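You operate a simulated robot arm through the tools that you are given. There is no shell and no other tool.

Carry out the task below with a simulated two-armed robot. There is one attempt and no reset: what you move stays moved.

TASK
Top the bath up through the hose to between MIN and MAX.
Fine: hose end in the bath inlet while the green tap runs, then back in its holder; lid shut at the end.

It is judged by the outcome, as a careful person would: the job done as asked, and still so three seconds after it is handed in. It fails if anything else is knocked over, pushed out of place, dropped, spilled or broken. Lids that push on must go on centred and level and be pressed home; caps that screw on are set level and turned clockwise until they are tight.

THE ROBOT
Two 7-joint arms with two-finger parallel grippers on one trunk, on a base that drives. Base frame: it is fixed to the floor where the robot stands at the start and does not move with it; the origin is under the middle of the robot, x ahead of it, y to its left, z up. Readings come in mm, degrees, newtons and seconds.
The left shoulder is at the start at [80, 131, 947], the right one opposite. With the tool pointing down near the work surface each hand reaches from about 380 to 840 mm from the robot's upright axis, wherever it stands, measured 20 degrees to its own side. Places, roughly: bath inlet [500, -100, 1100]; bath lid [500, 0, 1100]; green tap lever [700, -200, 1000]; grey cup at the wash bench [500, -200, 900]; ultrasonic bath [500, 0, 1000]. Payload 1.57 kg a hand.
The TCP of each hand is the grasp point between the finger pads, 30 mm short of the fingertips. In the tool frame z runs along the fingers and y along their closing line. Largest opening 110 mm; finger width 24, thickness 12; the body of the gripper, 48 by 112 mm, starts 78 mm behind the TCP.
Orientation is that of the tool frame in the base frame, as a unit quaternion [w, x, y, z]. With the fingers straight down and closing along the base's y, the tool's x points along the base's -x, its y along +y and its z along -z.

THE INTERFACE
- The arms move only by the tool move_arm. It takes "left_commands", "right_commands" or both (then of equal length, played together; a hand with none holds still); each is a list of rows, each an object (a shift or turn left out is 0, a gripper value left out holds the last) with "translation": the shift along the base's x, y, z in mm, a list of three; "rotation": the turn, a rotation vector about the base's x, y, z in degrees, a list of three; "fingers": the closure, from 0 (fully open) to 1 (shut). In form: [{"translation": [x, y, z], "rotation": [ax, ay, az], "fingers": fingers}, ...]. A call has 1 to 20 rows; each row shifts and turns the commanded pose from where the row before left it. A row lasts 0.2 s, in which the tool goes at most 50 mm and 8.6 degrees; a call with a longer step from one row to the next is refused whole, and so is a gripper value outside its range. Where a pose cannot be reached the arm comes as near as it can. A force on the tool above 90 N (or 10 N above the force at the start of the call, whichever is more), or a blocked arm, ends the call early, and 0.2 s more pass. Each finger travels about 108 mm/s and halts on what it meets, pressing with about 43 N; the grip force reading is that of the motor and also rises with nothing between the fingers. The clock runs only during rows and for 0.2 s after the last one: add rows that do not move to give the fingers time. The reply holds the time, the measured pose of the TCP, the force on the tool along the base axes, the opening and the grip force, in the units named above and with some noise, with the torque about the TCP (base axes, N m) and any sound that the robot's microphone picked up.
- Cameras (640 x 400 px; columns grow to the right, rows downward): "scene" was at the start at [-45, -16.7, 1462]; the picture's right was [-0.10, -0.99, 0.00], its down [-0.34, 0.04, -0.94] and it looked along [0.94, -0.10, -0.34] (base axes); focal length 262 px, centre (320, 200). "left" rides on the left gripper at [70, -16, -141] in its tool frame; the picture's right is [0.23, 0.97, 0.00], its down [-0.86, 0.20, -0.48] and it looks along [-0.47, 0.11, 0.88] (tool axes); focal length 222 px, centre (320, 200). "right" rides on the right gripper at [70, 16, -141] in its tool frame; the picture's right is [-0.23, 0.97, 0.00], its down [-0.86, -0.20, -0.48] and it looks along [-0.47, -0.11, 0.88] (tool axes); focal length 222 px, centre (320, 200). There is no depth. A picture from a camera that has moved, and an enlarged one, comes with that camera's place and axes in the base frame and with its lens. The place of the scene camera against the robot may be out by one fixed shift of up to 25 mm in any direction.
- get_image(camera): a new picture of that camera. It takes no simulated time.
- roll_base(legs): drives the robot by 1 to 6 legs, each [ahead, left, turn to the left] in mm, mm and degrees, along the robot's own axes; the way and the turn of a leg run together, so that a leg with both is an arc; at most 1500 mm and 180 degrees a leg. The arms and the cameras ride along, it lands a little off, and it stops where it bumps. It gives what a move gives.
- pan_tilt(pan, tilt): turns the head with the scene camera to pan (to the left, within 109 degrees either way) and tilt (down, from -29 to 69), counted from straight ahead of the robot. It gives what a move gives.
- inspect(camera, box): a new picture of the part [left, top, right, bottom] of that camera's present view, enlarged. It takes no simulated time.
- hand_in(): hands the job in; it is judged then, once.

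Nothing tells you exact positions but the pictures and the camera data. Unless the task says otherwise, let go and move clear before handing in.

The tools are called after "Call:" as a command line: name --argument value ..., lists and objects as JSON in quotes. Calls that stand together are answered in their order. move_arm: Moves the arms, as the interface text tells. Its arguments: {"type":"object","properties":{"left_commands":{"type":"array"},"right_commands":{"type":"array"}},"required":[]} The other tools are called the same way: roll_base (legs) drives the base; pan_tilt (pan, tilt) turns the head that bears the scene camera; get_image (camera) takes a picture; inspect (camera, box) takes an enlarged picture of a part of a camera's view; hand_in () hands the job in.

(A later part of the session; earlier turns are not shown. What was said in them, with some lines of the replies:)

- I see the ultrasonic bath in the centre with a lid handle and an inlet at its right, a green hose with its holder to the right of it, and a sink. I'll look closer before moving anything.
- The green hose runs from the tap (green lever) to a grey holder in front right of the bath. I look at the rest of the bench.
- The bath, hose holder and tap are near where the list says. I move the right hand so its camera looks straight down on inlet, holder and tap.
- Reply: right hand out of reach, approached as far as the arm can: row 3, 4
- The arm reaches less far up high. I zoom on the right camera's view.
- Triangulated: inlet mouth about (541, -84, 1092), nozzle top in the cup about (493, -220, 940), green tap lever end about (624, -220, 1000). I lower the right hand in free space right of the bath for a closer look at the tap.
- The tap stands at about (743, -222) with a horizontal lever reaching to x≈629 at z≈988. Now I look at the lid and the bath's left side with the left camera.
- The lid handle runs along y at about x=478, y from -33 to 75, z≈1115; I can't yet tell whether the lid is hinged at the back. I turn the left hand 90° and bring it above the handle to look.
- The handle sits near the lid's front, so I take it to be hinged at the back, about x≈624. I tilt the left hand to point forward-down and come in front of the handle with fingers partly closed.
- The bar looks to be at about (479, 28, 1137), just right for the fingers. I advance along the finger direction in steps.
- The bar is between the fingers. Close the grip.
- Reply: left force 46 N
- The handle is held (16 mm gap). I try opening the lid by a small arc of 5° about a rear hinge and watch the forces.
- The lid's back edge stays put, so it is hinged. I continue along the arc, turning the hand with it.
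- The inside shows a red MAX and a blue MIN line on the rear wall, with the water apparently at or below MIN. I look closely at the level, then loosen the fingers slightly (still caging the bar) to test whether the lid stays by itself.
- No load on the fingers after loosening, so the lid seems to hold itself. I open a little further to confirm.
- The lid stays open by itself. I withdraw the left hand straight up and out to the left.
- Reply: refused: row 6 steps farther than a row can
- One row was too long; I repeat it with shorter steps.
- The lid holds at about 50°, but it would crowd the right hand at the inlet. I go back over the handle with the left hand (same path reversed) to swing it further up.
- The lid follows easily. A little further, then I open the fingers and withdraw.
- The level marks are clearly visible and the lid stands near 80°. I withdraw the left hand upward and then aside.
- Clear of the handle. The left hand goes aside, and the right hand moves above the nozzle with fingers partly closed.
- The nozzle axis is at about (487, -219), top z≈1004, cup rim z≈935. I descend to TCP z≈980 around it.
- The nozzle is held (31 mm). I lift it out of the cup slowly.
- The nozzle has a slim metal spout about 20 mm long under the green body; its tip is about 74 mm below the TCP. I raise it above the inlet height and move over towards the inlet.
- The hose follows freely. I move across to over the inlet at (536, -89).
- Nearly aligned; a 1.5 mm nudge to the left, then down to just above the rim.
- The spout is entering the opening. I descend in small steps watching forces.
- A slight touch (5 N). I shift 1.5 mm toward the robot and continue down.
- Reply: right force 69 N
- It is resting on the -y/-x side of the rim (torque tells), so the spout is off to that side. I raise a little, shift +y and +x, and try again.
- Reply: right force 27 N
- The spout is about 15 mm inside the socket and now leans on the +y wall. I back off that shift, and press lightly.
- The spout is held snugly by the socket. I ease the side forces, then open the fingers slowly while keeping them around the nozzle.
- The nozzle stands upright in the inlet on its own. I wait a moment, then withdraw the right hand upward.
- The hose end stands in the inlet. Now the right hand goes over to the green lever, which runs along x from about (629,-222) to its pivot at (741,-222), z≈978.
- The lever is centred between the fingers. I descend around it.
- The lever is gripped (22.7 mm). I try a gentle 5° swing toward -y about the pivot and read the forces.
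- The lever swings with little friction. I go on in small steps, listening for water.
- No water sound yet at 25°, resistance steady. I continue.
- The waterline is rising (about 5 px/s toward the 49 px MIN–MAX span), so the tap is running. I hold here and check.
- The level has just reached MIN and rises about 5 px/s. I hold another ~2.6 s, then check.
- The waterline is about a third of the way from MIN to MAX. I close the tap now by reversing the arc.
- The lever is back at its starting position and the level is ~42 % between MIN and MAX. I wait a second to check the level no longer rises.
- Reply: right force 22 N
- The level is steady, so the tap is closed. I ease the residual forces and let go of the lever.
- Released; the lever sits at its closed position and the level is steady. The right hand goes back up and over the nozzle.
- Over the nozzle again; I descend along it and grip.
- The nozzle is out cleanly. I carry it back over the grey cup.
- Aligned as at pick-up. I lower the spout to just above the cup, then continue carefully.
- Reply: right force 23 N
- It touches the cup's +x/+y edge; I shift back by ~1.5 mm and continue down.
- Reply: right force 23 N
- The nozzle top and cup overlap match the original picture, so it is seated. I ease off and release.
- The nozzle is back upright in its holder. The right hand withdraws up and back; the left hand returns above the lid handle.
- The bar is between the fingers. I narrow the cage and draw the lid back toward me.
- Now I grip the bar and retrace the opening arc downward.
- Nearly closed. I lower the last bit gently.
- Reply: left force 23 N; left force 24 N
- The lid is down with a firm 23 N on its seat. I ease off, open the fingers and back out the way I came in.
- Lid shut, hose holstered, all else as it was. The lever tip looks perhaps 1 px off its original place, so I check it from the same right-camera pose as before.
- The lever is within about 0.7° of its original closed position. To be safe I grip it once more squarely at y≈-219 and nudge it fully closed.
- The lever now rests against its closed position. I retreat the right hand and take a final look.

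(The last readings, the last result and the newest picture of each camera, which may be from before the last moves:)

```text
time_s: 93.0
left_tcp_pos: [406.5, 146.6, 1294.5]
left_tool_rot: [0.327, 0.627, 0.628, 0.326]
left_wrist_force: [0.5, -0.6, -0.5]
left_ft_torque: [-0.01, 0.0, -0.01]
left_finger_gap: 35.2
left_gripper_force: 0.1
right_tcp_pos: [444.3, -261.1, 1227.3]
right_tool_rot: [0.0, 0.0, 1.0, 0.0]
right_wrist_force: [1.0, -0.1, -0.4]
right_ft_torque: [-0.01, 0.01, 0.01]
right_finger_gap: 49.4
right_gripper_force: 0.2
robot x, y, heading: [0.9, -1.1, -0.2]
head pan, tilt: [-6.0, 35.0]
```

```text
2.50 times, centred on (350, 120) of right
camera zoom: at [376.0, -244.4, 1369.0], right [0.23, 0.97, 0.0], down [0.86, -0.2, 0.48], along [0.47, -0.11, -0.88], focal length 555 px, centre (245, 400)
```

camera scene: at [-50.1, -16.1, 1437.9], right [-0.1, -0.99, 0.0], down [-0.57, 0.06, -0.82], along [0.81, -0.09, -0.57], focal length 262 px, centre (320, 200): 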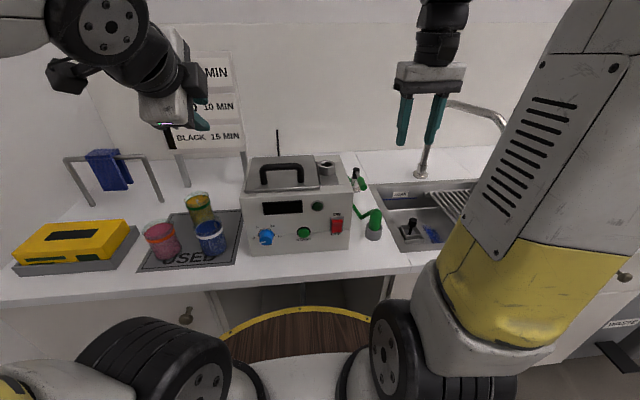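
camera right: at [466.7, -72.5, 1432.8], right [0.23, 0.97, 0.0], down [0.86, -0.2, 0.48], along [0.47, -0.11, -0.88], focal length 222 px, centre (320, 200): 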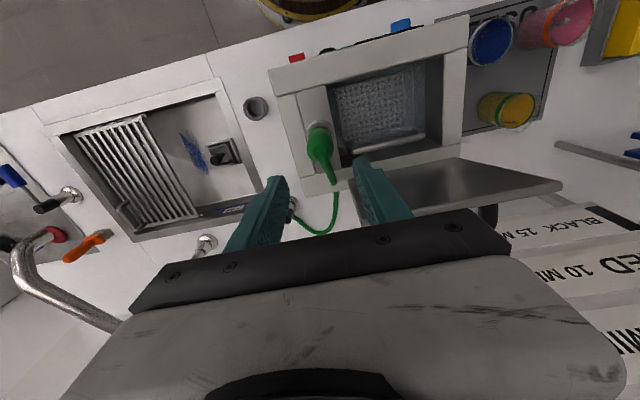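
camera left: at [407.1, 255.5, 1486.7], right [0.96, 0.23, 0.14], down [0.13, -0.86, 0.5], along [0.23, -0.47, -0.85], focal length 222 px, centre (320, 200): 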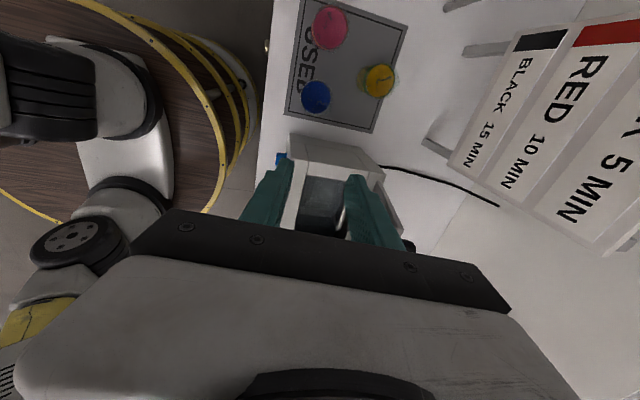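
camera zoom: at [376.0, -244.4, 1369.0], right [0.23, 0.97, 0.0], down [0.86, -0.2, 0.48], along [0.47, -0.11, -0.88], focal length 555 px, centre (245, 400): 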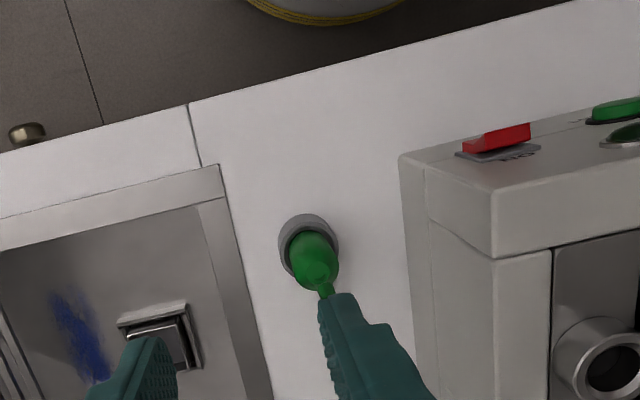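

The water was last seen about 40 % of the way from MIN to MAX. The tap is closed, the hose end is back upright in its holder, the lid is shut, the bench looks dry, and both hands are clear, so I hand the job in.

Call:
hand_in

```text
The job is handed in.
```

The bath is topped up: the water stands about 40 % of the way from MIN to MAX, and it stayed there after I closed the green tap.

The hose end sat in the bath inlet the whole time the tap ran. It is now back upright in its grey holder, and the lid is closed and was pressed down onto its seat. I saw no water on the bench, and nothing else looked moved in the final pictures.

The tap lever came back about 0.7° short of where it started, so I nudged it the rest of the way closed. I could not re-check the level after that because the lid was already shut, but no water showed at the holder.
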